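You operate a simulated robot arm through the tools that you are given. There is no shell and no other tool.

You are at the controls of a simulated robot arm. One attempt, no reset.

TASK
Turn the water on at 2 bar and run the hose out.
Fine: shut the brass key, open the orange lever, set the dial, crank to the end.
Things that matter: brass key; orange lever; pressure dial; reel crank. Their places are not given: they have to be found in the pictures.

The check looks at the end state, three seconds after you hand in, the way a careful person would. Anything else that was tipped, shoved, dropped, spilled or broken makes it a failure.

THE ROBOT
A 6-joint arm with a two-finger gripper, fixed in place. Base frame: the origin is at the foot of the arm, x ahead of it, y to its left, z up. Lengths are in cm, angles in rad, forces in N, time in s.
Its first joint turns from -2.897 to 2.897 rad. Payload 2.45 kg.
The tool frame sits at the grasp point between the pads (the TCP): z along the fingers, y along the line on which they close. The tips reach 2 cm beyond it. Largest opening 14 cm; the body of the gripper starts 16.8 cm behind the TCP.
Orientation is told as [roll, pitch, yaw] about the base's x, y, z axes, in that order, counted from this pose: with the fingers straight down and closing along the base's y, the tool's x points along the base's -x, its y along +y and its z along -z.

THE INTERFACE
- The arm moves only by the tool move_arm. Its argument "deltas" is a list of rows, each an object (a shift or turn left out is 0, a gripper value left out holds the last) with "xyz": the shift along the tool's x, y, z in units of 200 mm (1.0 is 200 mm), a list of three; "dr": the turn, a rotation vector about the tool's x, y, z in units of 180 degrees (1.0 is 180 degrees), a list of three; "claw": the closure in counts, from 0 (fully open) to 255 (shut). In form: [{"xyz": [x, y, z], "dr": [wx, wy, wz], "claw": claw}, ...]. A call has 1 to 20 rows; each row is the pose to reach, as a shift and turn from the pose commanded when the call began, along the tool's axes at that moment. A call with a number of a shift or a turn outside -1 to 1 is refused whole. Each row takes 0.2 s and may step no farther than 5 cm and 0.15 rad from the row before; otherwise, or with a gripper value out of range, the whole call is refused. A pose out of reach is approached as far as the arm can. The call stops where the force on the tool passes 60 N (or 10 N more than at its start, if that is more) or the arm is blocked; 0.2 s more then pass. The fingers move at their own pace (about 4.5 cm/s each) and stop on an object; they squeeze with about 27 N. The grip force told is the motor's: it shows also when the fingers shut on nothing. Time passes only in rows, and 0.2 s behind the last, so rows that repeat a pose let the fingers close. It gives the time, the measured TCP pose, the force on the tool (base axes), the opening and the grip force at its end, in the units of the frame above (readings bear some noise), with the torque about the TCP (base axes, N m) and any sound that the robot's microphone picked up.
- Cameras (640 x 400 px; columns grow to the right, rows downward): "scene" is fixed at [22.73, -64.86, 170.89]; the picture's right is [0.62, -0.78, 0.00], its down [-0.29, -0.23, -0.93] and it looks along [0.73, 0.58, -0.37] (base axes); focal length 348 px, centre (320, 200). "wrist" rides on the gripper at [7.8, 1.1, -20.9] in the tool frame; the picture's right is [-0.14, 0.99, 0.00], its down [-0.92, -0.13, -0.37] and it looks along [-0.37, -0.05, 0.93] (tool axes); focal length 280 px, centre (320, 200).
- camera(camera): a new picture of that camera. It takes no simulated time.
- probe_pixels(camera, pixels): there is no depth. For up to 12 entries [column, row, z] of the newest picture of that camera ("zoom" is the newest enlarged one), the place [x, y] in the base frame at which the ray of that pixel passes the height z, good to about 0.3 cm, but the place of the scene camera against the robot may be out by one fixed shift of up to 1.8 cm in any direction. It takes no simulated time.
- close_up(camera, box): a new picture of the part [left, top, right, bottom] of that camera's present view, enlarged. It takes no simulated time.
- close_job(): hands the job in; it is judged then, once.

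Open the gripper and draw the arm clear of the work before you hand the job in, unless the task says otherwise.

The tools are called after ">>>" by a JSON object that holds its "fn" and its "kwargs". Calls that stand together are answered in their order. move_arm: Moves the arm, as the interface text tells. Its arguments: {"type":"object","properties":{"deltas":{"type":"array"}},"required":["deltas"]} The other tools are called the same way: camera (camera) takes a picture; probe_pixels (camera, pixels) gives the place at which the rays of pixels pass given heights; close_up (camera, box) takes an enlarged picture of a part of a camera's view; close_job () hands the job in.

At the start:

```text
time_s: 0.0
tcp_pos: [55.93, 9.03, 150.14]
tcp_rot: [0.0, -0.002, 0.001]
force: [-1.1, -0.1, -0.4]
moment: [-0.03, -0.01, 0.01]
opening: 13.98
grasp_force: 0.1
```

scene: 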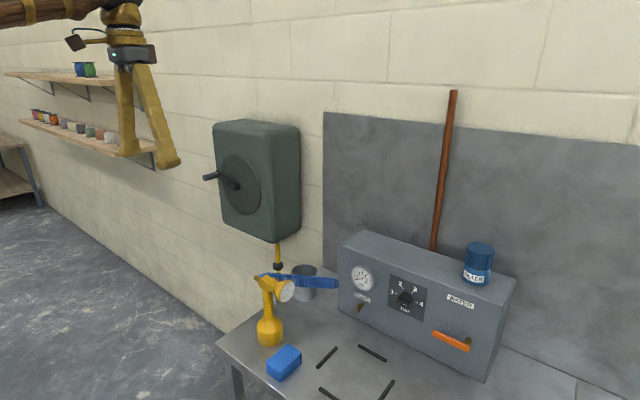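
wrist: 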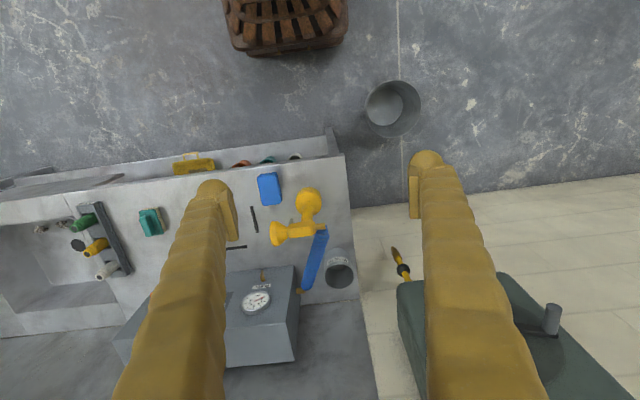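

I'll look closer at the scene: the panel box sits around (430,300), the reel at (258,180). I take enlarged pictures of both.

>>> {"fn": "close_up", "kwargs": {"camera": "scene", "box": [320, 220, 520, 390]}}

>>> {"fn": "close_up", "kwargs": {"camera": "scene", "box": [180, 100, 340, 300]}}

>>> {"fn": "close_up", "kwargs": {"camera": "scene", "box": [220, 240, 420, 400]}}

>>> {"fn": "close_up", "kwargs": {"camera": "wrist", "box": [100, 140, 420, 380]}}

```text
2.35 times, centred on (420, 305) of scene
```

zoom: 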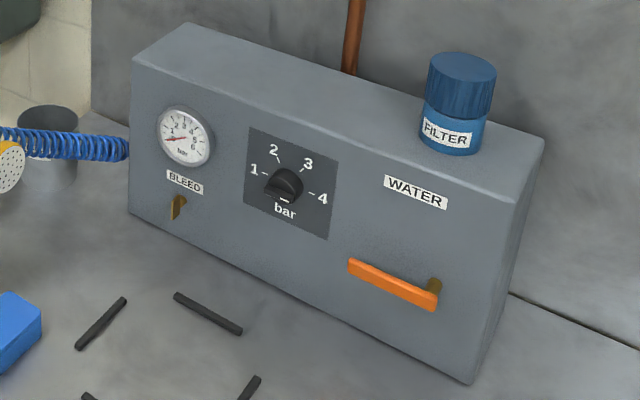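

```text
2.00 times, centred on (260, 200) of scene
```

zoom: 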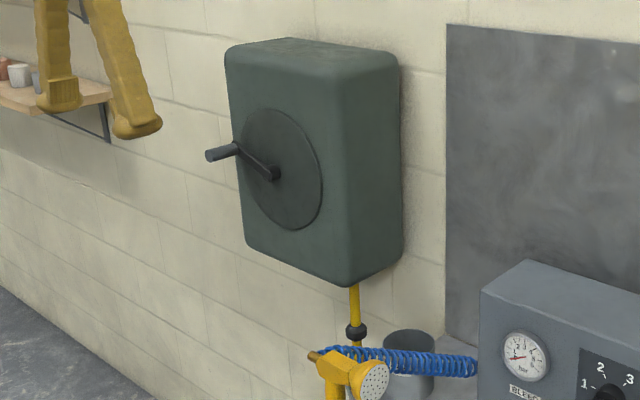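

```text
2.50 times, centred on (320, 320) of scene
```

zoom: 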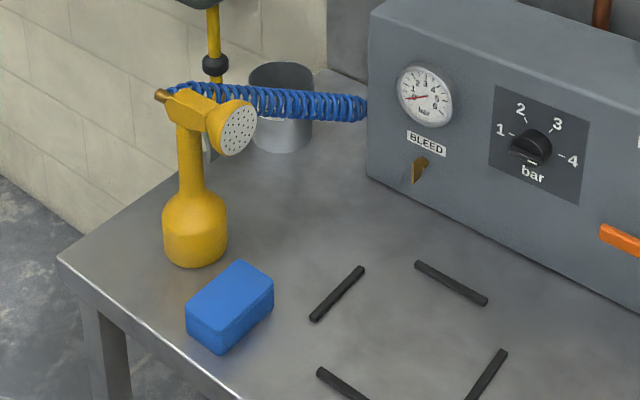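

```text
1.67 times, centred on (260, 260) of wrist
```

zoom: 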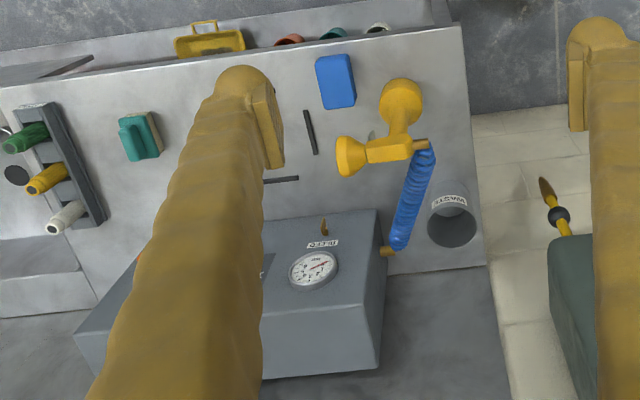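

The gauge triangulates to about x 104, y -16, z 106, with the panel's face toward the robot. I zoom in on the dial, key, lever and crank for detail.

>>> {"fn": "close_up", "kwargs": {"camera": "scene", "box": [380, 265, 435, 325]}}

>>> {"fn": "close_up", "kwargs": {"camera": "scene", "box": [340, 260, 390, 320]}}

>>> {"fn": "close_up", "kwargs": {"camera": "scene", "box": [420, 285, 490, 365]}}

>>> {"fn": "close_up", "kwargs": {"camera": "scene", "box": [195, 115, 305, 250]}}

```text
6.67 times, centred on (408, 295) of scene
```

zoom: 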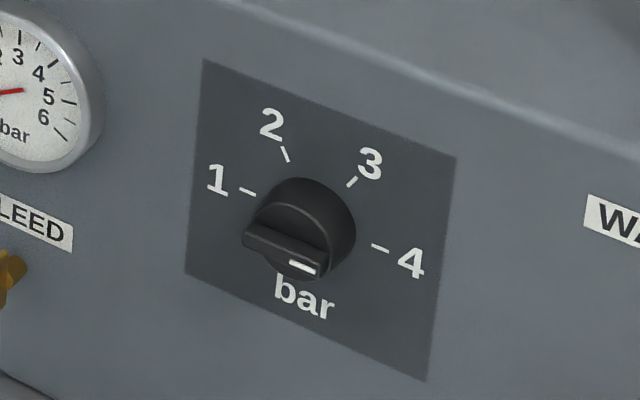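

```text
6.67 times, centred on (365, 290) of scene
```

zoom: 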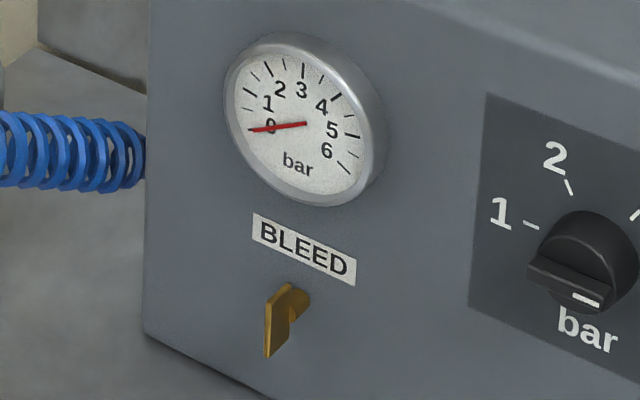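

```text
5.00 times, centred on (455, 325) of scene
```

zoom: 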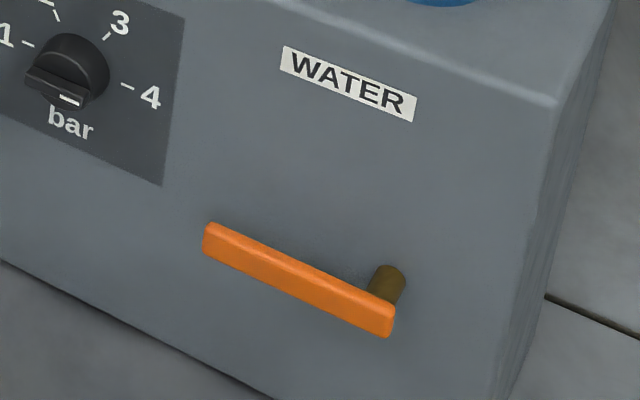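

```text
2.96 times, centred on (250, 182) of scene
```

zoom: 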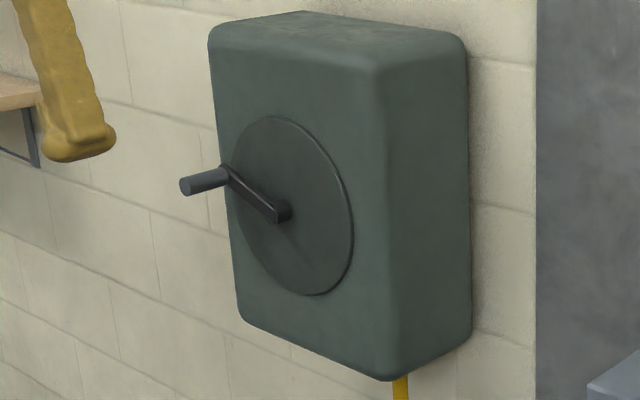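

The dial's white mark is at the right end of its bar (roughly at 4), the key blade is vertical, and the lever lies horizontal with its pivot on the right. I probe the main pixels in both cameras at two heights to get exact rays for triangulation.

>>> {"fn": "probe_pixels", "kwargs": {"camera": "scene", "pixels": [[362, 279, 100], [362, 279, 120], [360, 309, 100], [360, 309, 120], [405, 299, 100], [405, 299, 120], [467, 348, 100], [467, 348, 120], [208, 176, 110], [208, 176, 140], [238, 185, 110], [238, 185, 140]]}}

>>> {"fn": "probe_pixels", "kwargs": {"camera": "wrist", "pixels": [[257, 301, 100], [257, 301, 120], [264, 275, 100], [264, 275, 120], [552, 308, 110], [552, 308, 140], [340, 265, 80], [340, 265, 100], [402, 275, 80], [402, 275, 110]]}}

```text
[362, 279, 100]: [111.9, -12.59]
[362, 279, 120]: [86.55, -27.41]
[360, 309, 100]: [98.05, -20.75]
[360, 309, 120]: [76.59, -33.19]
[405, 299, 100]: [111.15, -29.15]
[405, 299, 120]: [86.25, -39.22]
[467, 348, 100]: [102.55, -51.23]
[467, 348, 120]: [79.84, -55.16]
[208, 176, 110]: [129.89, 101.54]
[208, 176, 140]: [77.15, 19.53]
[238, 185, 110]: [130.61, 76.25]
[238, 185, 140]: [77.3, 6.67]
```

```text
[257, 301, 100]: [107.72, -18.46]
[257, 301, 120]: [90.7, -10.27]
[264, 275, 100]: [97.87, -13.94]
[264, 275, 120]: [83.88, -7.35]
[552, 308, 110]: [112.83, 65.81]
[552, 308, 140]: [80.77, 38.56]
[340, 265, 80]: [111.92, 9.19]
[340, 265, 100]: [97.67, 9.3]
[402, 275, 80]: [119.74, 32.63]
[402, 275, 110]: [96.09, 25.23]
```

I triangulated the gauge at about (103.4,-16.4,105), the key near (103,-16,93) and the crank tip near (92,48,130). Next I pitch the tool 45° forward and move over toward the panel for a frontal wrist view.

>>> {"fn": "move_arm", "kwargs": {"deltas": [{"xyz": [-0.004, -0.015, 0.0125], "dr": [0, -0.03125, 0], "claw": 0}, {"xyz": [-0.008, -0.03, 0.025], "dr": [0, -0.0625, 0]}, {"xyz": [-0.012, -0.045, 0.0375], "dr": [0, -0.09375, 0]}, {"xyz": [-0.016, -0.06, 0.05], "dr": [0, -0.125, 0]}, {"xyz": [-0.02, -0.075, 0.0625], "dr": [0, -0.15625, 0]}, {"xyz": [-0.024, -0.09, 0.075], "dr": [0, -0.1875, 0]}, {"xyz": [-0.028, -0.105, 0.0875], "dr": [0, -0.21875, 0]}, {"xyz": [-0.03, -0.12, 0.1], "dr": [0, -0.25, 0]}]}}

>>> {"fn": "camera", "kwargs": {"camera": "wrist"}}

>>> {"fn": "camera", "kwargs": {"camera": "scene"}}

```text
time_s: 1.8
tcp_pos: [56.51, 6.64, 148.25]
tcp_rot: [0.0, -0.789, 0.002]
force: [0.9, -0.4, 0.4]
moment: [-0.01, -0.02, 0.03]
opening: 13.98
grasp_force: 0.0
```

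```text
taken
```

wrist: 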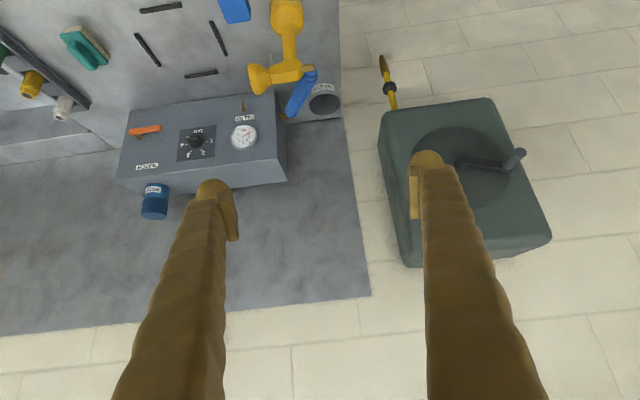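

```text
taken
```

scene: 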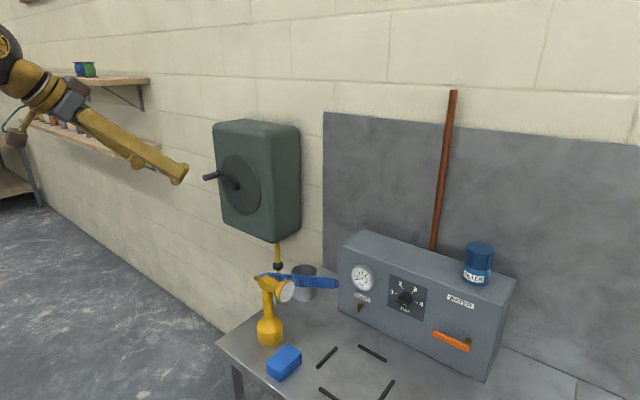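

Shifts are in units of 20 cm, so the arm moved only a little; the wrist view now shows the panel at (200,145) and the reel at (460,170). I zoom on both here, then move toward -y, lower and closer.

>>> {"fn": "close_up", "kwargs": {"camera": "wrist", "box": [100, 80, 300, 220]}}

>>> {"fn": "close_up", "kwargs": {"camera": "wrist", "box": [360, 40, 580, 280]}}

>>> {"fn": "probe_pixels", "kwargs": {"camera": "wrist", "pixels": [[244, 137, 100], [244, 137, 120], [243, 104, 90], [243, 104, 110], [195, 142, 90], [195, 142, 110], [520, 152, 120], [520, 152, 140], [463, 162, 120], [463, 162, 140]]}}

>>> {"fn": "move_arm", "kwargs": {"deltas": [{"xyz": [0.025, -0.14, 0.1]}, {"xyz": [0.05, -0.29, 0.2]}, {"xyz": [0.075, -0.43, 0.3]}, {"xyz": [0.1, -0.57, 0.4]}, {"xyz": [0.125, -0.71, 0.5]}, {"xyz": [0.15, -0.86, 0.6]}, {"xyz": [0.18, -1.0, 0.7]}]}}

>>> {"fn": "camera", "kwargs": {"camera": "wrist"}}

```text
2.86 times, centred on (200, 150) of wrist
```

zoom: 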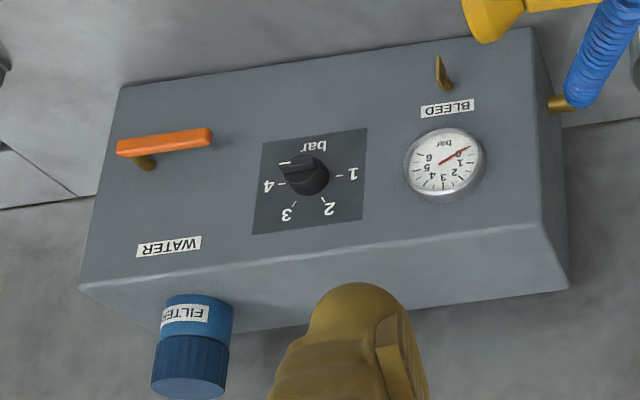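

```text
1.67 times, centred on (470, 160) of wrist
```

zoom: 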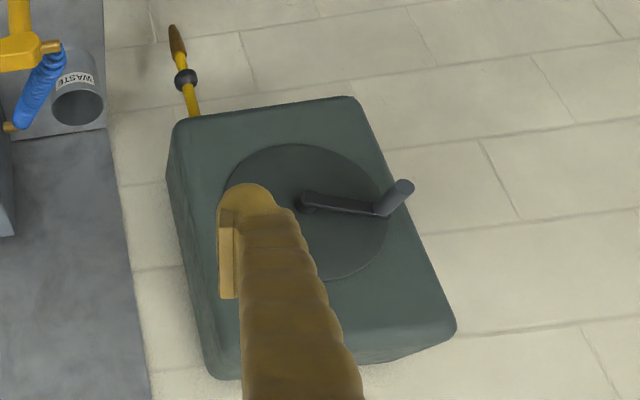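

```text
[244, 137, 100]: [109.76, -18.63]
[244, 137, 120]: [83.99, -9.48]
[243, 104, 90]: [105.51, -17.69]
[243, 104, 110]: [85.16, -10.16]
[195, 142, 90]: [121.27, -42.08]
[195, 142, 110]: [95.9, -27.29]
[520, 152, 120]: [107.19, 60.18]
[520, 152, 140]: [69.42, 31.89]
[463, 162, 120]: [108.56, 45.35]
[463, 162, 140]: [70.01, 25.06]
```

```text
time_s: 3.4
tcp_pos: [64.57, -12.85, 134.95]
tcp_rot: [0.006, -0.773, 0.006]
force: [0.4, -0.6, -0.7]
moment: [0.06, -0.06, 0.08]
opening: 14.02
grasp_force: 0.0
```

```text
taken
```

wrist: 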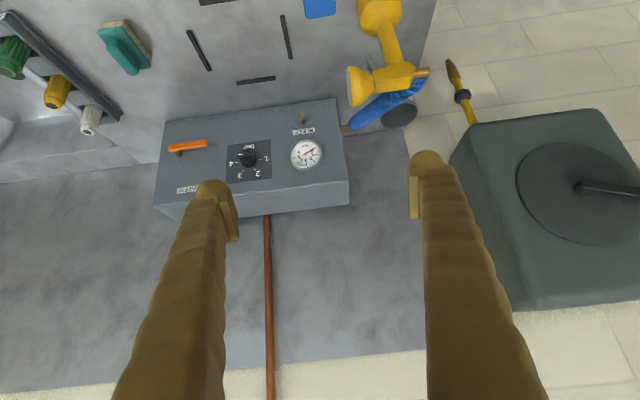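

The panel is now at (255,160) in the wrist view. I zoom on the panel and move further to -y to have it between the fingers.

>>> {"fn": "close_up", "kwargs": {"camera": "wrist", "box": [150, 90, 360, 222]}}

>>> {"fn": "probe_pixels", "kwargs": {"camera": "zoom", "pixels": [[320, 200, 100], [320, 200, 110]]}}

>>> {"fn": "probe_pixels", "kwargs": {"camera": "wrist", "pixels": [[307, 154, 100], [307, 154, 110], [303, 118, 90], [303, 118, 110], [249, 160, 90], [249, 160, 110], [206, 145, 90], [206, 145, 110], [178, 152, 90], [178, 152, 110]]}}

>>> {"fn": "move_arm", "kwargs": {"deltas": [{"xyz": [0.0, -0.2, 0.1]}, {"xyz": [0.0, -0.4, 0.2]}, {"xyz": [0.0, -0.6, 0.3]}]}}

>>> {"fn": "camera", "kwargs": {"camera": "wrist"}}

```text
3.03 times, centred on (255, 156) of wrist
```

zoom: 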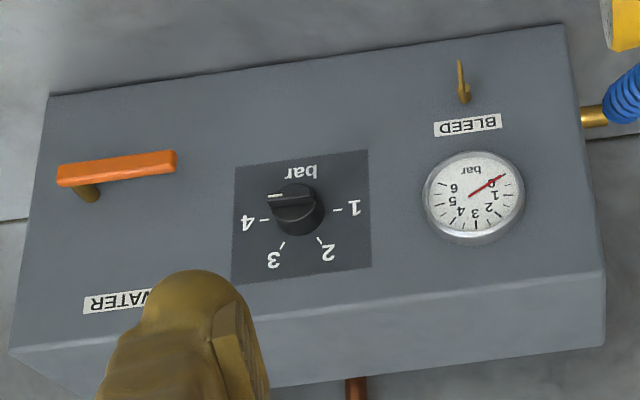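

```text
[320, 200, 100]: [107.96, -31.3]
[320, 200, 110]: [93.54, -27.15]
```

```text
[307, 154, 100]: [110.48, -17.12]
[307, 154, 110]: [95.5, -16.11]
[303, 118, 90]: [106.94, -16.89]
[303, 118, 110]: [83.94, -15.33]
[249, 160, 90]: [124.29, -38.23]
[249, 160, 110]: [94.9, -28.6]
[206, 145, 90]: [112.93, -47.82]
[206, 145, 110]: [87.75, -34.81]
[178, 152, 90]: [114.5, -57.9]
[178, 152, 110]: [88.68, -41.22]
```

```text
time_s: 4.2
tcp_pos: [68.11, -25.3, 132.06]
tcp_rot: [-0.003, -0.789, 0.002]
force: [-0.5, 0.5, 0.2]
moment: [0.02, 0.0, 0.02]
opening: 13.97
grasp_force: 0.0
```

```text
taken
```

wrist: 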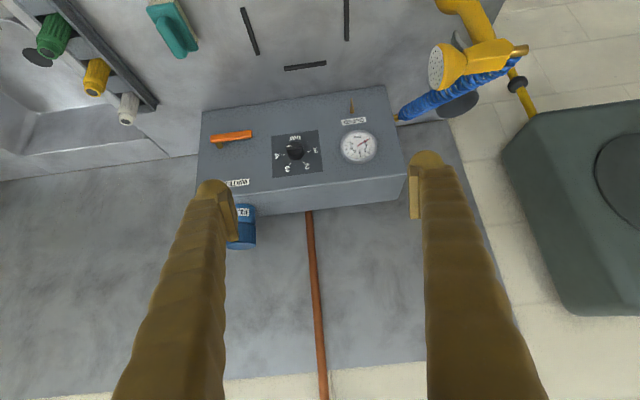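

All four panel parts are now in the wrist view between the fingers: lever (232,137), dial (296,152), gauge (358,147), key (351,105). I zoom and probe them.

>>> {"fn": "close_up", "kwargs": {"camera": "wrist", "box": [190, 75, 420, 219]}}

>>> {"fn": "probe_pixels", "kwargs": {"camera": "wrist", "pixels": [[358, 147, 100], [358, 147, 110], [351, 105, 90], [351, 105, 110], [296, 152, 90], [296, 152, 110], [251, 135, 90], [251, 135, 110], [216, 145, 90], [216, 145, 110]]}}

>>> {"fn": "close_up", "kwargs": {"camera": "wrist", "box": [320, 85, 400, 135]}}

>>> {"fn": "close_up", "kwargs": {"camera": "wrist", "box": [205, 115, 335, 196]}}

```text
2.78 times, centred on (305, 147) of wrist
```

zoom: 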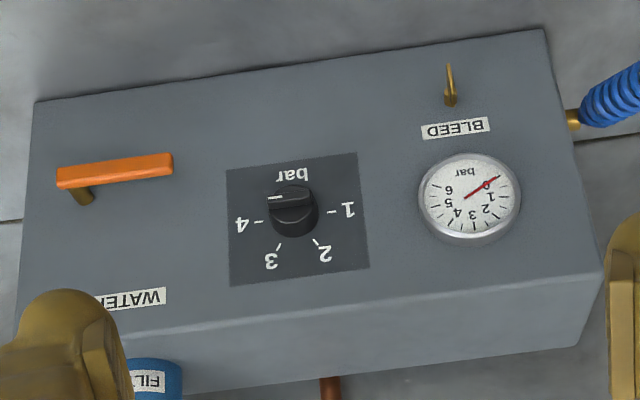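

```text
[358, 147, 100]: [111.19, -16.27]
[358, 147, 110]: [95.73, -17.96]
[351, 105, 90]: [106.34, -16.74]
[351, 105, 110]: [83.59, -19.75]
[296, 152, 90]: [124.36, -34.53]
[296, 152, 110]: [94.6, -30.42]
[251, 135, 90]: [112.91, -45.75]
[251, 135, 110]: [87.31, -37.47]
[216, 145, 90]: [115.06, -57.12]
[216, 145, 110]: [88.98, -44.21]
```

```text
8.00 times, centred on (360, 110) of wrist
```

zoom: 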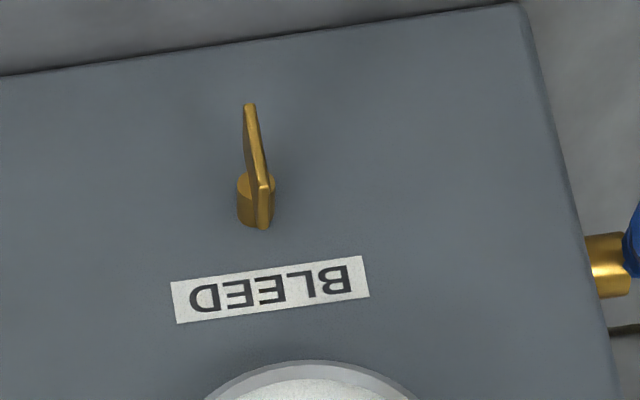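

```text
4.92 times, centred on (270, 156) of wrist
```

zoom: 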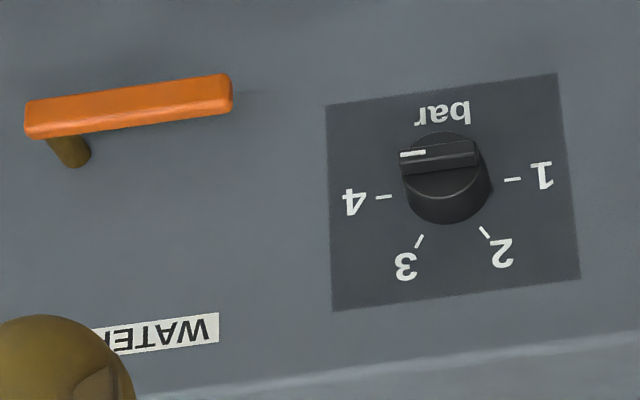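

I triangulate more features: dial square centre in this view (296.2,153.6), panel bottom corner (386,86), lever ends, stub positions.

>>> {"fn": "probe_pixels", "kwargs": {"camera": "wrist", "pixels": [[296.2, 153.6, 90], [296.2, 153.6, 110], [386, 85.8, 80], [386, 85.8, 100], [203.3, 112, 80], [203.3, 112, 100], [352.3, 112.8, 90], [352.3, 112.8, 110], [220.5, 148.3, 90], [220.5, 148.3, 110], [405, 174, 100], [405, 174, 110]]}}

>>> {"fn": "move_arm", "kwargs": {"deltas": [{"dr": [0, 0, 0.045]}, {"dr": [0, 0, 0.09]}, {"dr": [0, 0, 0.135]}, {"dr": [0, 0, 0.18]}, {"dr": [0, 0, 0.225]}, {"dr": [0, 0, 0.27]}, {"dr": [0, 0, 0.315]}, {"dr": [0, 0, 0.36]}, {"dr": [0, 0, 0.405]}, {"dr": [0, 0, 0.45]}, {"dr": [0, 0, 0.495]}]}}

>>> {"fn": "camera", "kwargs": {"camera": "wrist"}}

```text
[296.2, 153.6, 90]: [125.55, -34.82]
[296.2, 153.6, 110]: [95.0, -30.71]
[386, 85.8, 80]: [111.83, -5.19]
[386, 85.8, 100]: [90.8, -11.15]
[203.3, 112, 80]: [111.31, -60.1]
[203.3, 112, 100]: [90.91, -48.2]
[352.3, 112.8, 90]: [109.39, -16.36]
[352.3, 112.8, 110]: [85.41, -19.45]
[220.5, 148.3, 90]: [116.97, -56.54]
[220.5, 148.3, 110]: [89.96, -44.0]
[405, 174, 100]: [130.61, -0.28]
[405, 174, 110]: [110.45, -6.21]
```

```text
time_s: 6.6
tcp_pos: [68.32, -25.32, 131.48]
tcp_rot: [0.787, -0.01, -1.56]
force: [0.0, 0.3, -0.1]
moment: [-0.02, -0.01, 0.0]
opening: 14.0
grasp_force: 0.0
```

```text
taken
```

wrist: 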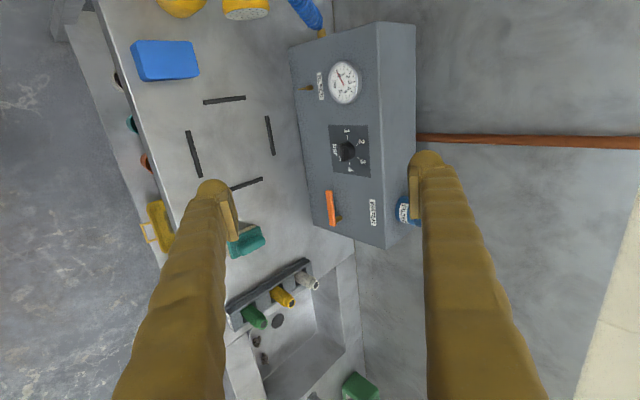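

The 90° roll worked without trouble. I roll another 90° so the camera sits above the tool.

>>> {"fn": "move_arm", "kwargs": {"deltas": [{"dr": [0, 0, 0.045]}, {"dr": [0, 0, 0.09]}, {"dr": [0, 0, 0.135]}, {"dr": [0, 0, 0.18]}, {"dr": [0, 0, 0.225]}, {"dr": [0, 0, 0.27]}, {"dr": [0, 0, 0.315]}, {"dr": [0, 0, 0.36]}, {"dr": [0, 0, 0.405]}, {"dr": [0, 0, 0.45]}, {"dr": [0, 0, 0.495]}]}}

>>> {"fn": "camera", "kwargs": {"camera": "wrist"}}

```text
time_s: 9.0
tcp_pos: [68.13, -25.35, 131.61]
tcp_rot: [0.03, 0.787, -3.099]
force: [0.2, 0.4, -0.3]
moment: [-0.02, -0.02, 0.02]
opening: 14.02
grasp_force: 0.0
```

```text
taken
```

wrist: 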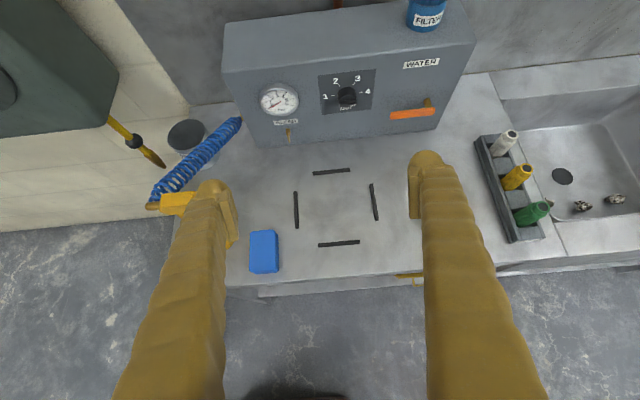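

The camera is now above the tool and the picture upright: gauge (279,100), dial (347,92), key (290,133), lever (412,114); the bench top is about z 86 and the panel face about x 105.5. I pitch up to 10° below horizontal and lower to z 115 for a frontal view.

>>> {"fn": "move_arm", "kwargs": {"deltas": [{"xyz": [-0.086, -0.025, 0.11], "dr": [0, 0.0324, 0.002]}, {"xyz": [-0.172, -0.05, 0.22], "dr": [0, 0.0648, 0.004]}, {"xyz": [-0.258, -0.075, 0.33], "dr": [0, 0.0972, 0.006]}, {"xyz": [-0.344, -0.1, 0.44], "dr": [0, 0.1296, 0.008]}, {"xyz": [-0.43, -0.125, 0.55], "dr": [0, 0.162, 0.009]}, {"xyz": [-0.517, -0.15, 0.657], "dr": [0, 0.1944, 0.01]}]}}

>>> {"fn": "camera", "kwargs": {"camera": "wrist"}}

>>> {"fn": "camera", "kwargs": {"camera": "scene"}}

```text
time_s: 10.4
tcp_pos: [70.03, -22.83, 114.72]
tcp_rot: [-0.026, 1.401, 3.125]
force: [0.3, -0.6, 0.3]
moment: [0.02, -0.05, -0.02]
opening: 14.02
grasp_force: 0.1
```

```text
taken
```

wrist: 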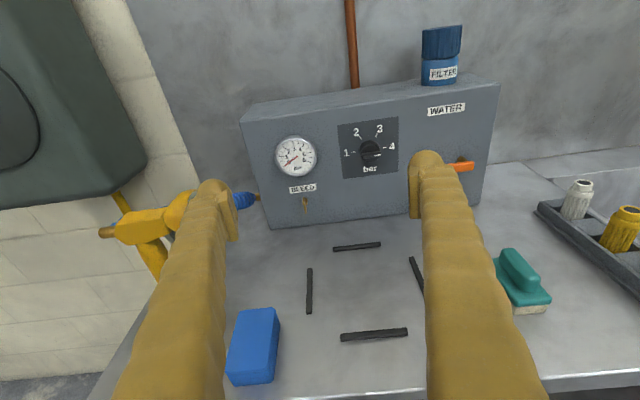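

```text
taken
```

scene: 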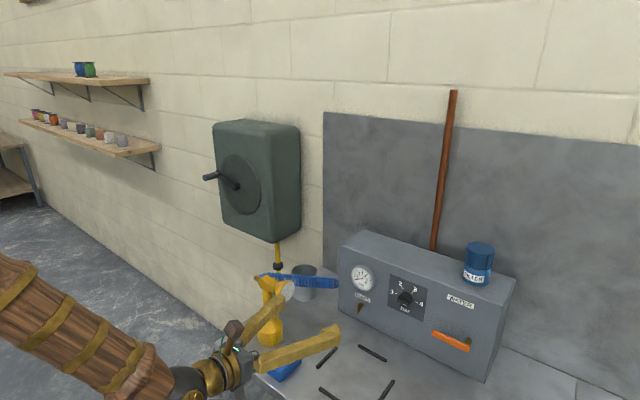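

A nice frontal view now: gauge (296,157), dial (371,152), key (305,203). I zoom on the key and dial and probe.

>>> {"fn": "close_up", "kwargs": {"camera": "wrist", "box": [270, 170, 350, 220]}}

>>> {"fn": "close_up", "kwargs": {"camera": "wrist", "box": [230, 90, 510, 240]}}

>>> {"fn": "probe_pixels", "kwargs": {"camera": "wrist", "pixels": [[296, 157, 100], [296, 157, 105], [305, 203, 90], [305, 203, 95], [371, 152, 100], [371, 152, 105], [369, 147, 100], [369, 147, 105], [270, 229, 86], [476, 206, 86]]}}

```text
8.00 times, centred on (310, 195) of wrist
```

zoom: 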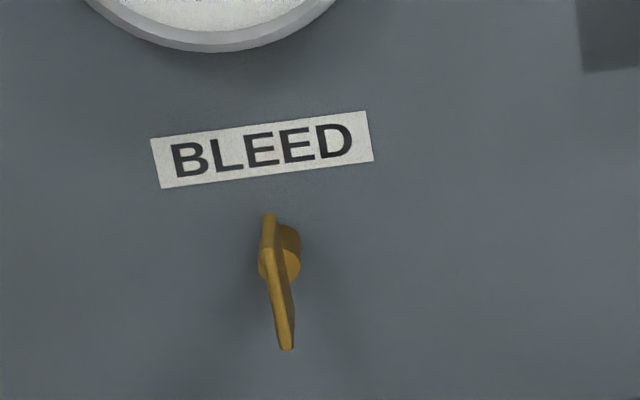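

```text
2.29 times, centred on (370, 165) of wrist
```

zoom: 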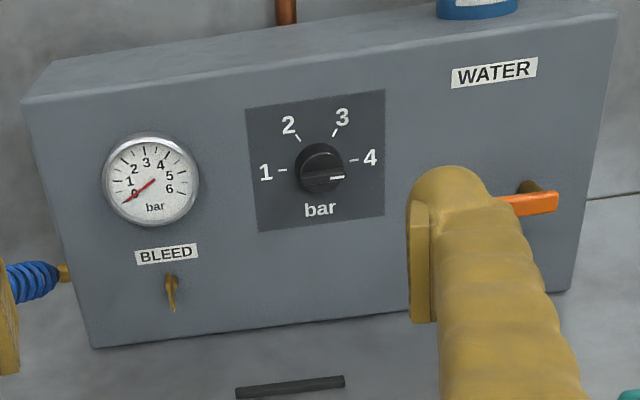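

```text
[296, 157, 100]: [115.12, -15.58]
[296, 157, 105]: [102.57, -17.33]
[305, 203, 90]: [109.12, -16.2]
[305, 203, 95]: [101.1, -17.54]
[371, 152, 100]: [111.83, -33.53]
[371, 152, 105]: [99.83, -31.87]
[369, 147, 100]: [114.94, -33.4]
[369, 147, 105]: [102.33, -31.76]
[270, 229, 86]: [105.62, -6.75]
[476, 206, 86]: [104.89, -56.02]
```

The key is a thin upright wing, about 3.5 cm tall, centred on a short stub (stub base at px (306,200), wing centre at px (304.4,205)). I probe those and the dial points finely.

>>> {"fn": "probe_pixels", "kwargs": {"camera": "wrist", "pixels": [[306, 200.25, 92], [306, 200.25, 94], [304.4, 205.1, 91], [304.4, 205.1, 93], [303.6, 196.6, 94], [303.6, 196.6, 96], [305.9, 213.7, 89], [305.9, 213.7, 91]]}}

```text
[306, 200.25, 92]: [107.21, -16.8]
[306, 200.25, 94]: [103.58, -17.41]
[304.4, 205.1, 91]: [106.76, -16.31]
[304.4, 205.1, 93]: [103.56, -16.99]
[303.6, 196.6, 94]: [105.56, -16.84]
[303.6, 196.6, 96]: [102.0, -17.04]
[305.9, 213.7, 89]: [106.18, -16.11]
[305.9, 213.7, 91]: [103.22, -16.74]
```

The key axis comes out near y -17.1, z 93.2, wing between x≈102.2 and 103.9. Before approaching I probe the obstacles: bench front edge, sponge and nozzle.

>>> {"fn": "probe_pixels", "kwargs": {"camera": "wrist", "pixels": [[400, 386, 86], [255, 380, 86], [250, 310, 90], [275, 310, 90], [242, 200, 95], [258, 196, 95], [115, 230, 105], [190, 200, 105], [160, 270, 95], [320, 300, 87]]}}

>>> {"fn": "probe_pixels", "kwargs": {"camera": "scene", "pixels": [[270, 338, 87], [262, 325, 92], [285, 290, 105], [262, 277, 110], [283, 365, 90], [335, 283, 97], [215, 345, 86], [277, 265, 105]]}}

>>> {"fn": "close_up", "kwargs": {"camera": "wrist", "box": [80, 150, 320, 300]}}

```text
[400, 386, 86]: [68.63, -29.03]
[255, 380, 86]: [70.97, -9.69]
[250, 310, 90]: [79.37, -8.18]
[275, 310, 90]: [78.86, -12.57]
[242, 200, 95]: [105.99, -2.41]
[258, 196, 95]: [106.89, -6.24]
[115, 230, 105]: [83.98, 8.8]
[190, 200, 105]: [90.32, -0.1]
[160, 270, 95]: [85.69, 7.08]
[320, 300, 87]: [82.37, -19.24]
```

```text
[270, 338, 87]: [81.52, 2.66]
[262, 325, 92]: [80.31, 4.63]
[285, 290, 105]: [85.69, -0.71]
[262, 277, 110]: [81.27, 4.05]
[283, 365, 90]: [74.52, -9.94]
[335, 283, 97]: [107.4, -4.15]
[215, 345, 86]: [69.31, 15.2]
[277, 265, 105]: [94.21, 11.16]
```

```text
2.67 times, centred on (200, 225) of wrist
```

zoom: 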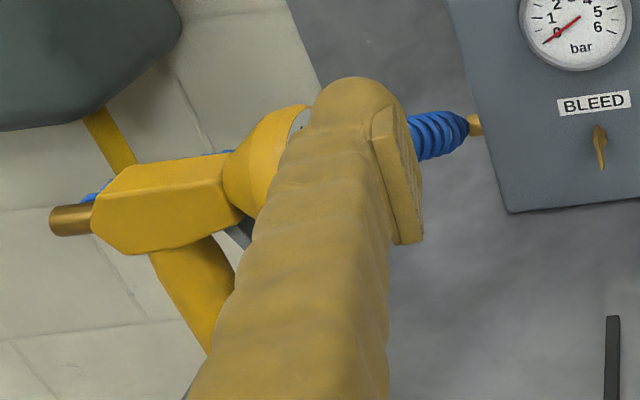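

Obstacles are clear: nozzle around (82,3), sponge around (77,-10), both left of the key approach. I test in free space whether the wrist can roll a further +90° (clockwise), with the fingers partly closed.

>>> {"fn": "move_arm", "kwargs": {"deltas": [{"dr": [0, 0, 0.045], "claw": 146}, {"dr": [0, 0, 0.09]}, {"dr": [0, 0, 0.135]}, {"dr": [0, 0, 0.18]}, {"dr": [0, 0, 0.225]}, {"dr": [0, 0, 0.27]}, {"dr": [0, 0, 0.315]}, {"dr": [0, 0, 0.36]}, {"dr": [0, 0, 0.405]}, {"dr": [0, 0, 0.45]}, {"dr": [0, 0, 0.5]}]}}

>>> {"fn": "camera", "kwargs": {"camera": "wrist"}}

```text
refused: row 11 steps farther than a row can; nothing moved
```

```text
taken
```

wrist: 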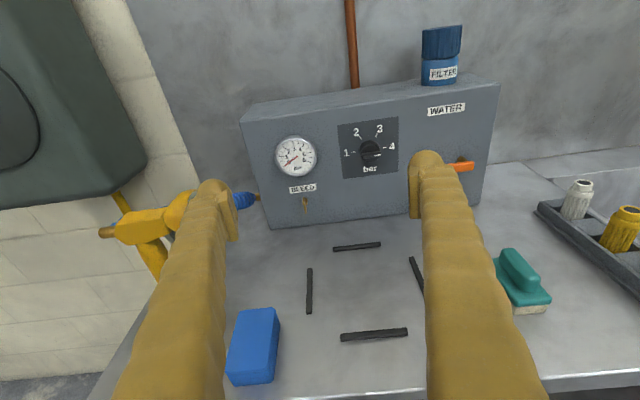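

The last row stepped too far, so nothing moved. I resend with even steps.

>>> {"fn": "move_arm", "kwargs": {"deltas": [{"dr": [0, 0, 0.045], "claw": 146}, {"dr": [0, 0, 0.09]}, {"dr": [0, 0, 0.135]}, {"dr": [0, 0, 0.18]}, {"dr": [0, 0, 0.225]}, {"dr": [0, 0, 0.27]}, {"dr": [0, 0, 0.315]}, {"dr": [0, 0, 0.36]}, {"dr": [0, 0, 0.405]}, {"dr": [0, 0, 0.45]}, {"dr": [0, 0, 0.48]}, {"dr": [0, 0, 0.5]}]}}

>>> {"fn": "camera", "kwargs": {"camera": "wrist"}}

```text
time_s: 13.0
tcp_pos: [70.03, -22.68, 114.82]
tcp_rot: [-1.399, -0.006, 1.58]
force: [-0.2, 0.3, 0.8]
moment: [0.0, -0.02, 0.04]
opening: 5.97
grasp_force: 0.0
```

```text
taken
```

wrist: 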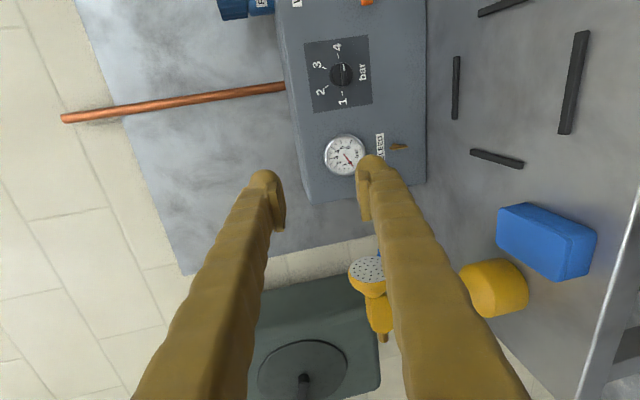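

The wrist can roll to that side too (camera then at -y, clear of the nozzle). I roll back to camera-up and then head for the key.

>>> {"fn": "move_arm", "kwargs": {"deltas": [{"dr": [0, 0, -0.045]}, {"dr": [0, 0, -0.09]}, {"dr": [0, 0, -0.135]}, {"dr": [0, 0, -0.18]}, {"dr": [0, 0, -0.225]}, {"dr": [0, 0, -0.27]}, {"dr": [0, 0, -0.315]}, {"dr": [0, 0, -0.36]}, {"dr": [0, 0, -0.405]}, {"dr": [0, 0, -0.45]}, {"dr": [0, 0, -0.48]}, {"dr": [0, 0, -0.5]}]}}

```text
time_s: 15.6
tcp_pos: [70.15, -22.64, 114.97]
tcp_rot: [-0.019, 1.398, 3.132]
force: [1.0, 1.2, -0.8]
moment: [0.01, -0.01, 0.01]
opening: 5.95
grasp_force: 0.1
```

Measured pose is fine. I move toward the key's pre-approach point in line with its axis, staying about 20 cm short of the panel.

>>> {"fn": "move_arm", "kwargs": {"deltas": [{"xyz": [-0.132, -0.044, 0.133], "claw": 146}, {"xyz": [-0.264, -0.087, 0.267]}, {"xyz": [-0.397, -0.131, 0.4]}, {"xyz": [-0.529, -0.175, 0.533]}, {"xyz": [-0.661, -0.218, 0.667]}, {"xyz": [-0.793, -0.262, 0.8]}]}}

>>> {"fn": "camera", "kwargs": {"camera": "wrist"}}

>>> {"fn": "camera", "kwargs": {"camera": "scene"}}

```text
time_s: 17.0
tcp_pos: [83.01, -17.4, 96.63]
tcp_rot: [-0.028, 1.398, 3.126]
force: [0.3, 1.2, -0.3]
moment: [-0.01, 0.01, 0.01]
opening: 5.98
grasp_force: 0.1
```

```text
taken
```

wrist: 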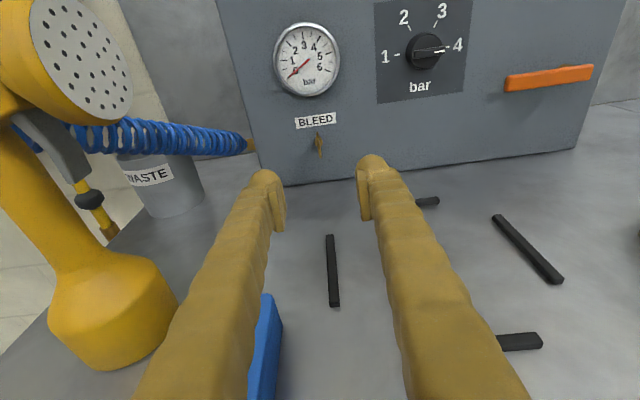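

```text
taken
```

scene: 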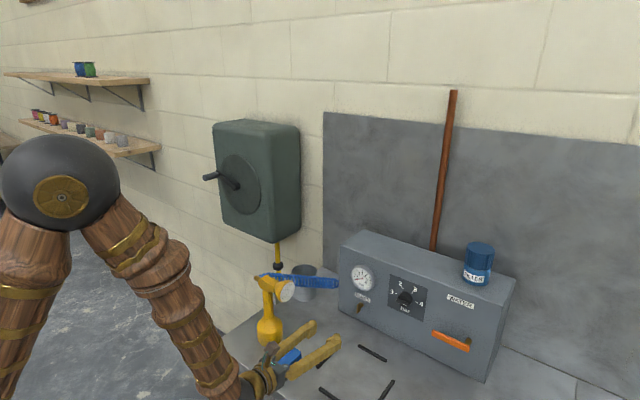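

Now at (83,-17.4,96.6), key seen at (319,143). I zoom in and re-measure the key from this closer view.

>>> {"fn": "close_up", "kwargs": {"camera": "wrist", "box": [280, 105, 360, 165]}}

>>> {"fn": "probe_pixels", "kwargs": {"camera": "wrist", "pixels": [[319, 143, 92], [319, 143, 94], [306, 61, 102], [306, 61, 106], [425, 50, 102], [425, 50, 106], [510, 84, 98], [510, 84, 102], [590, 72, 98], [590, 72, 102]]}}

```text
6.67 times, centred on (320, 135) of wrist
```

zoom: 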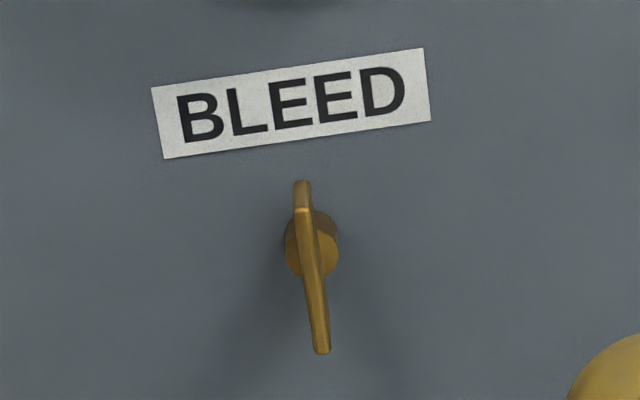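

```text
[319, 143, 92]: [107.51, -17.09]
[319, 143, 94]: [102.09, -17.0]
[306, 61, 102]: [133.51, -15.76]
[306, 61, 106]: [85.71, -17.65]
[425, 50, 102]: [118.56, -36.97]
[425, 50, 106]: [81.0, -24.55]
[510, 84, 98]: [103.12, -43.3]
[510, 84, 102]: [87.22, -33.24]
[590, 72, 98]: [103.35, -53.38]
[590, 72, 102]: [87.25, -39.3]
```

From this view the key's centre is near (102.9,-17.05,93.4). I advance along the tool axis 17 cm and then check again.

>>> {"fn": "move_arm", "kwargs": {"deltas": [{"xyz": [0.001, -0.002, 0.2]}, {"xyz": [0.002, -0.004, 0.4]}, {"xyz": [0.003, -0.006, 0.6]}, {"xyz": [0.004, -0.008, 0.75]}, {"xyz": [0.004, -0.008, 0.85]}]}}

>>> {"fn": "camera", "kwargs": {"camera": "wrist"}}

>>> {"fn": "camera", "kwargs": {"camera": "scene"}}

```text
time_s: 18.2
tcp_pos: [100.03, -17.04, 93.57]
tcp_rot: [-0.029, 1.397, 3.125]
force: [-0.3, 0.5, -0.6]
moment: [0.04, 0.01, 0.02]
opening: 5.99
grasp_force: 0.0
```

```text
taken
```

wrist: 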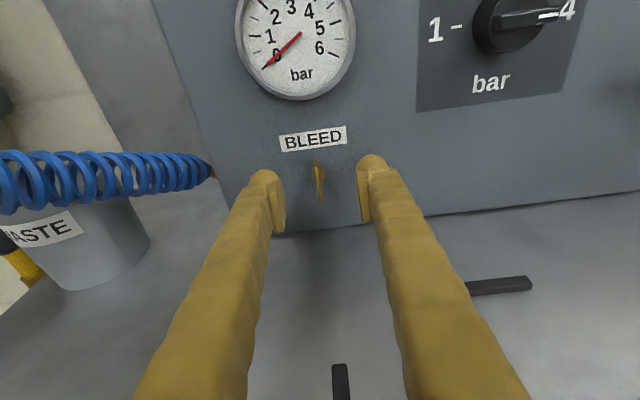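

```text
taken
```

scene: 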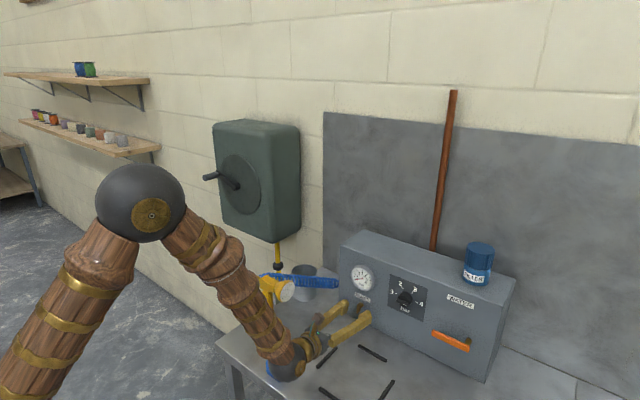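

The key at (318,180) sits between the fingertips. The wrist joint in the scene picture at (285,362) is near the blue sponge, so I zoom there before going on.

>>> {"fn": "close_up", "kwargs": {"camera": "scene", "box": [235, 280, 395, 400]}}

>>> {"fn": "close_up", "kwargs": {"camera": "wrist", "box": [260, 120, 380, 210]}}

>>> {"fn": "probe_pixels", "kwargs": {"camera": "wrist", "pixels": [[318, 180, 92], [318, 180, 94], [316, 165, 93], [316, 165, 95], [320, 198, 91], [320, 198, 92], [295, 50, 102], [295, 50, 105]]}}

```text
3.33 times, centred on (315, 340) of scene
```

zoom: 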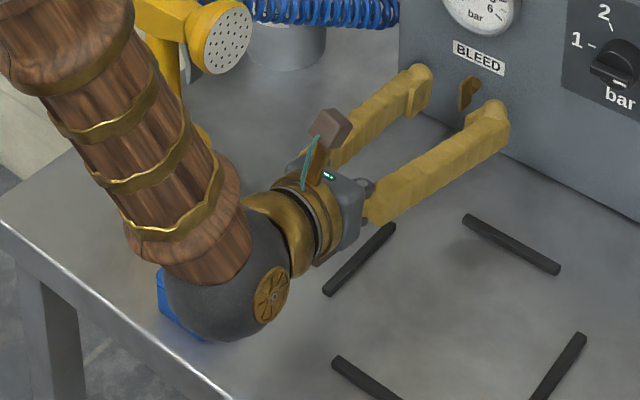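

```text
4.44 times, centred on (320, 165) of wrist
```

zoom: 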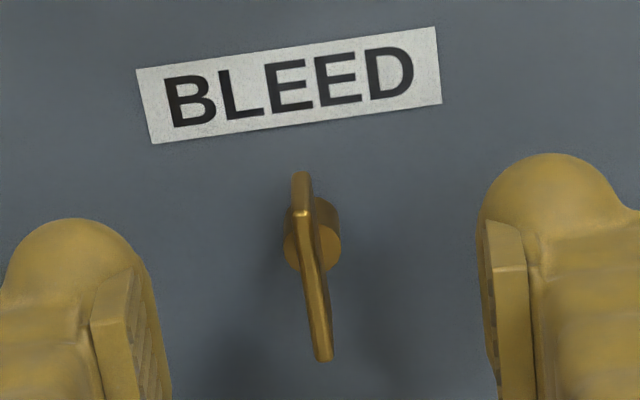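

```text
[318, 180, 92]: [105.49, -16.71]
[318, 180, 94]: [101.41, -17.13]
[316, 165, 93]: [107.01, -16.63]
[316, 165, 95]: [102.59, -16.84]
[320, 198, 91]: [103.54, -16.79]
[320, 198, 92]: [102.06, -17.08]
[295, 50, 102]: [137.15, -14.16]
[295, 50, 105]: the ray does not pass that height
```

The wrist ball is about 6 cm in radius at z≈98.7 and clears both bench and sponge. I advance 2.3 cm so the pads span the key wing, then close the fingers.

>>> {"fn": "move_arm", "kwargs": {"deltas": [{"xyz": [0, 0, 0.06]}, {"xyz": [0, 0, 0.115]}, {"xyz": [0, 0, 0.115], "claw": 255}, {"xyz": [0, 0, 0.115]}, {"xyz": [0, 0, 0.115]}, {"xyz": [0, 0, 0.115]}, {"xyz": [0, 0, 0.115]}]}}

>>> {"fn": "camera", "kwargs": {"camera": "wrist"}}

```text
time_s: 19.8
tcp_pos: [102.26, -16.97, 93.19]
tcp_rot: [-0.029, 1.399, 3.123]
force: [7.4, 0.1, -2.5]
moment: [0.0, 0.05, 0.01]
opening: 1.04
grasp_force: 37.4
```

```text
taken
```

wrist: 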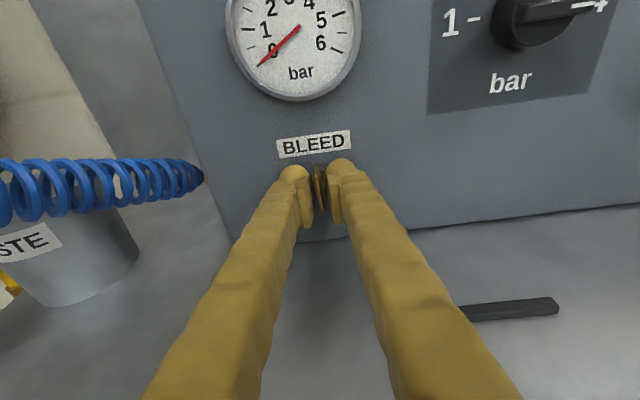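

Closed to 1.04 cm with 37 N. I zoom to see whether the pads really hold the wing.

>>> {"fn": "close_up", "kwargs": {"camera": "wrist", "box": [270, 130, 370, 240]}}

>>> {"fn": "close_up", "kwargs": {"camera": "scene", "box": [335, 260, 405, 340]}}

```text
3.64 times, centred on (320, 185) of wrist
```

zoom: 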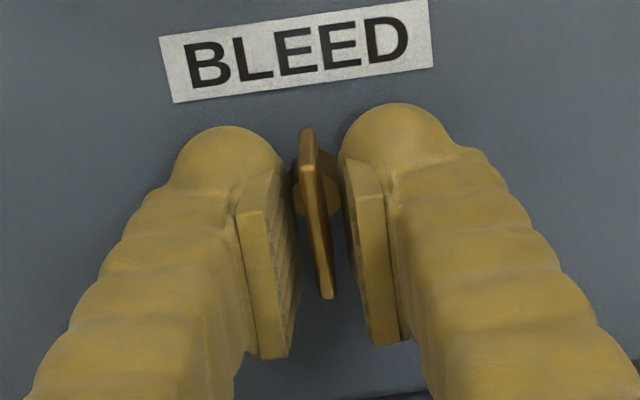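

```text
5.00 times, centred on (370, 300) of scene
```

zoom: 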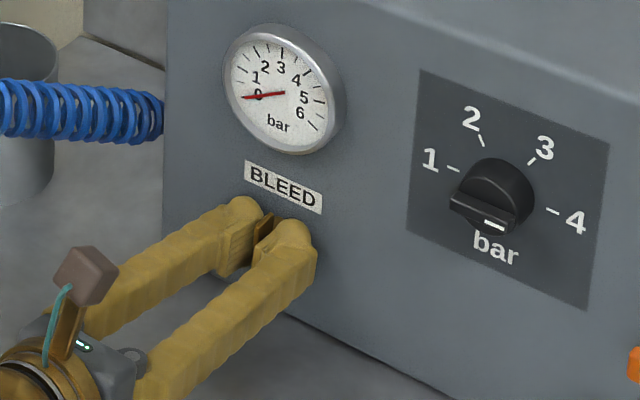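

The tips are clamping on the round stub rather than on the wing. I open a little, back off 0.9 cm and close again on the wing alone.

>>> {"fn": "move_arm", "kwargs": {"deltas": [{"xyz": [0, 0, 0], "claw": 200}, {"xyz": [0, 0, 0]}, {"xyz": [0, 0, -0.045]}, {"xyz": [0, 0, -0.045], "claw": 255}, {"xyz": [0, 0, -0.045]}, {"xyz": [0, 0, -0.045]}, {"xyz": [0, 0, -0.045]}]}}

>>> {"fn": "close_up", "kwargs": {"camera": "wrist", "box": [270, 130, 370, 240]}}

```text
time_s: 21.4
tcp_pos: [101.33, -17.0, 93.28]
tcp_rot: [-0.028, 1.398, 3.12]
force: [-0.4, -10.0, 0.9]
moment: [0.04, 0.01, -0.06]
opening: 0.61
grasp_force: 32.3
```

```text
3.64 times, centred on (320, 185) of wrist
```

zoom: 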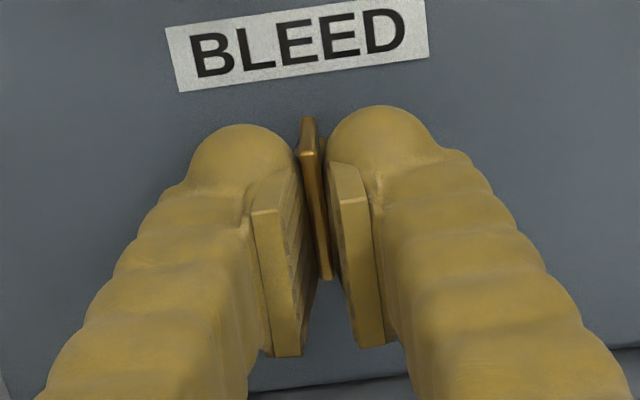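

The pads now hold the wing (opening 0.61 cm); a 10 N side force says the key is slightly more to -y. I shift 1 mm that way and try a small clockwise turn of 18°, watching the torque.

>>> {"fn": "move_arm", "kwargs": {"deltas": [{"xyz": [0, 0.005, 0], "dr": [0, 0, 0]}, {"xyz": [0, 0.005, 0], "dr": [0, 0, 0.025]}, {"xyz": [0, 0.005, 0], "dr": [0, 0, 0.05]}, {"xyz": [0, 0.005, 0], "dr": [0, 0, 0.075]}, {"xyz": [0, 0.005, 0], "dr": [0, 0, 0.1]}]}}

>>> {"fn": "close_up", "kwargs": {"camera": "wrist", "box": [270, 130, 370, 240]}}

```text
time_s: 22.6
tcp_pos: [101.24, -16.76, 93.3]
tcp_rot: [-1.065, 1.209, 2.062]
force: [-2.2, 19.3, 0.8]
moment: [-0.01, 0.42, 0.36]
opening: 0.61
grasp_force: 32.3
```

```text
3.64 times, centred on (320, 185) of wrist
```

zoom: 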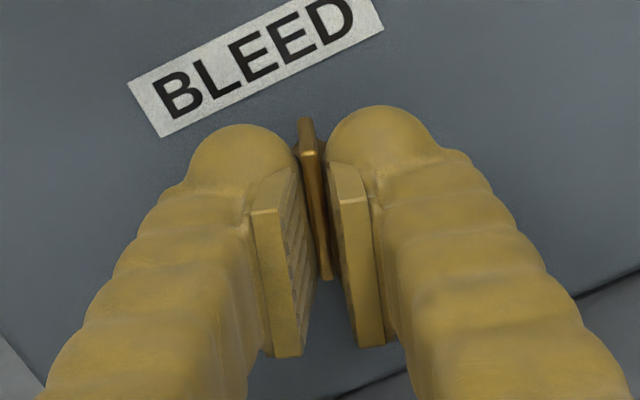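

The key turns freely clockwise with the pads, but a 19 N side force shows the tool axis is a bit below the key's axis. I correct by about 3.5 mm up and 1.5 mm to +y and read the force again.

>>> {"fn": "move_arm", "kwargs": {"deltas": [{"xyz": [0.007, -0.006, -0.0015]}, {"xyz": [0.014, -0.0125, -0.003]}]}}

```text
time_s: 23.2
tcp_pos: [101.27, -16.94, 93.51]
tcp_rot: [-1.058, 1.207, 2.065]
force: [1.3, 10.7, -18.1]
moment: [0.04, 0.21, 0.15]
opening: 0.6
grasp_force: 32.7
```

Residual forces are only friction from the firm grip. I loosen to about 0.9 cm so the pads merely turn the wing, and go on clockwise by 36°.

>>> {"fn": "move_arm", "kwargs": {"deltas": [{"xyz": [-0.005, 0, 0], "claw": 239}, {"xyz": [-0.005, 0, 0]}, {"xyz": [-0.005, 0, 0], "dr": [0, 0, 0.04]}, {"xyz": [-0.005, 0, 0], "dr": [0, 0, 0.08]}, {"xyz": [-0.005, 0, 0], "dr": [0, 0, 0.12]}, {"xyz": [-0.005, 0, 0], "dr": [0, 0, 0.16]}, {"xyz": [-0.005, 0, 0], "dr": [0, 0, 0.2]}]}}

>>> {"fn": "camera", "kwargs": {"camera": "wrist"}}

>>> {"fn": "close_up", "kwargs": {"camera": "wrist", "box": [270, 130, 370, 240]}}

```text
time_s: 24.8
tcp_pos: [101.25, -16.96, 93.52]
tcp_rot: [-1.359, 0.611, 1.704]
force: [-0.2, -1.2, -1.9]
moment: [-0.03, 0.01, 0.02]
opening: 1.04
grasp_force: 0.9
```

```text
taken
```

wrist: 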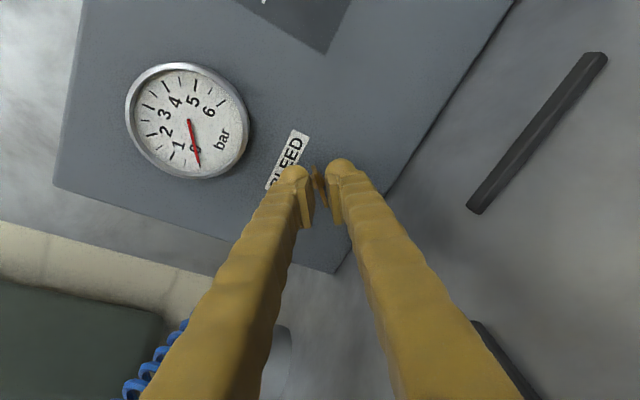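

```text
3.64 times, centred on (320, 185) of wrist
```

zoom: 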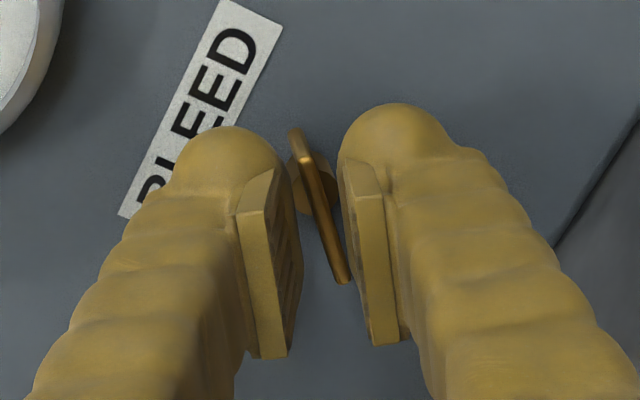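

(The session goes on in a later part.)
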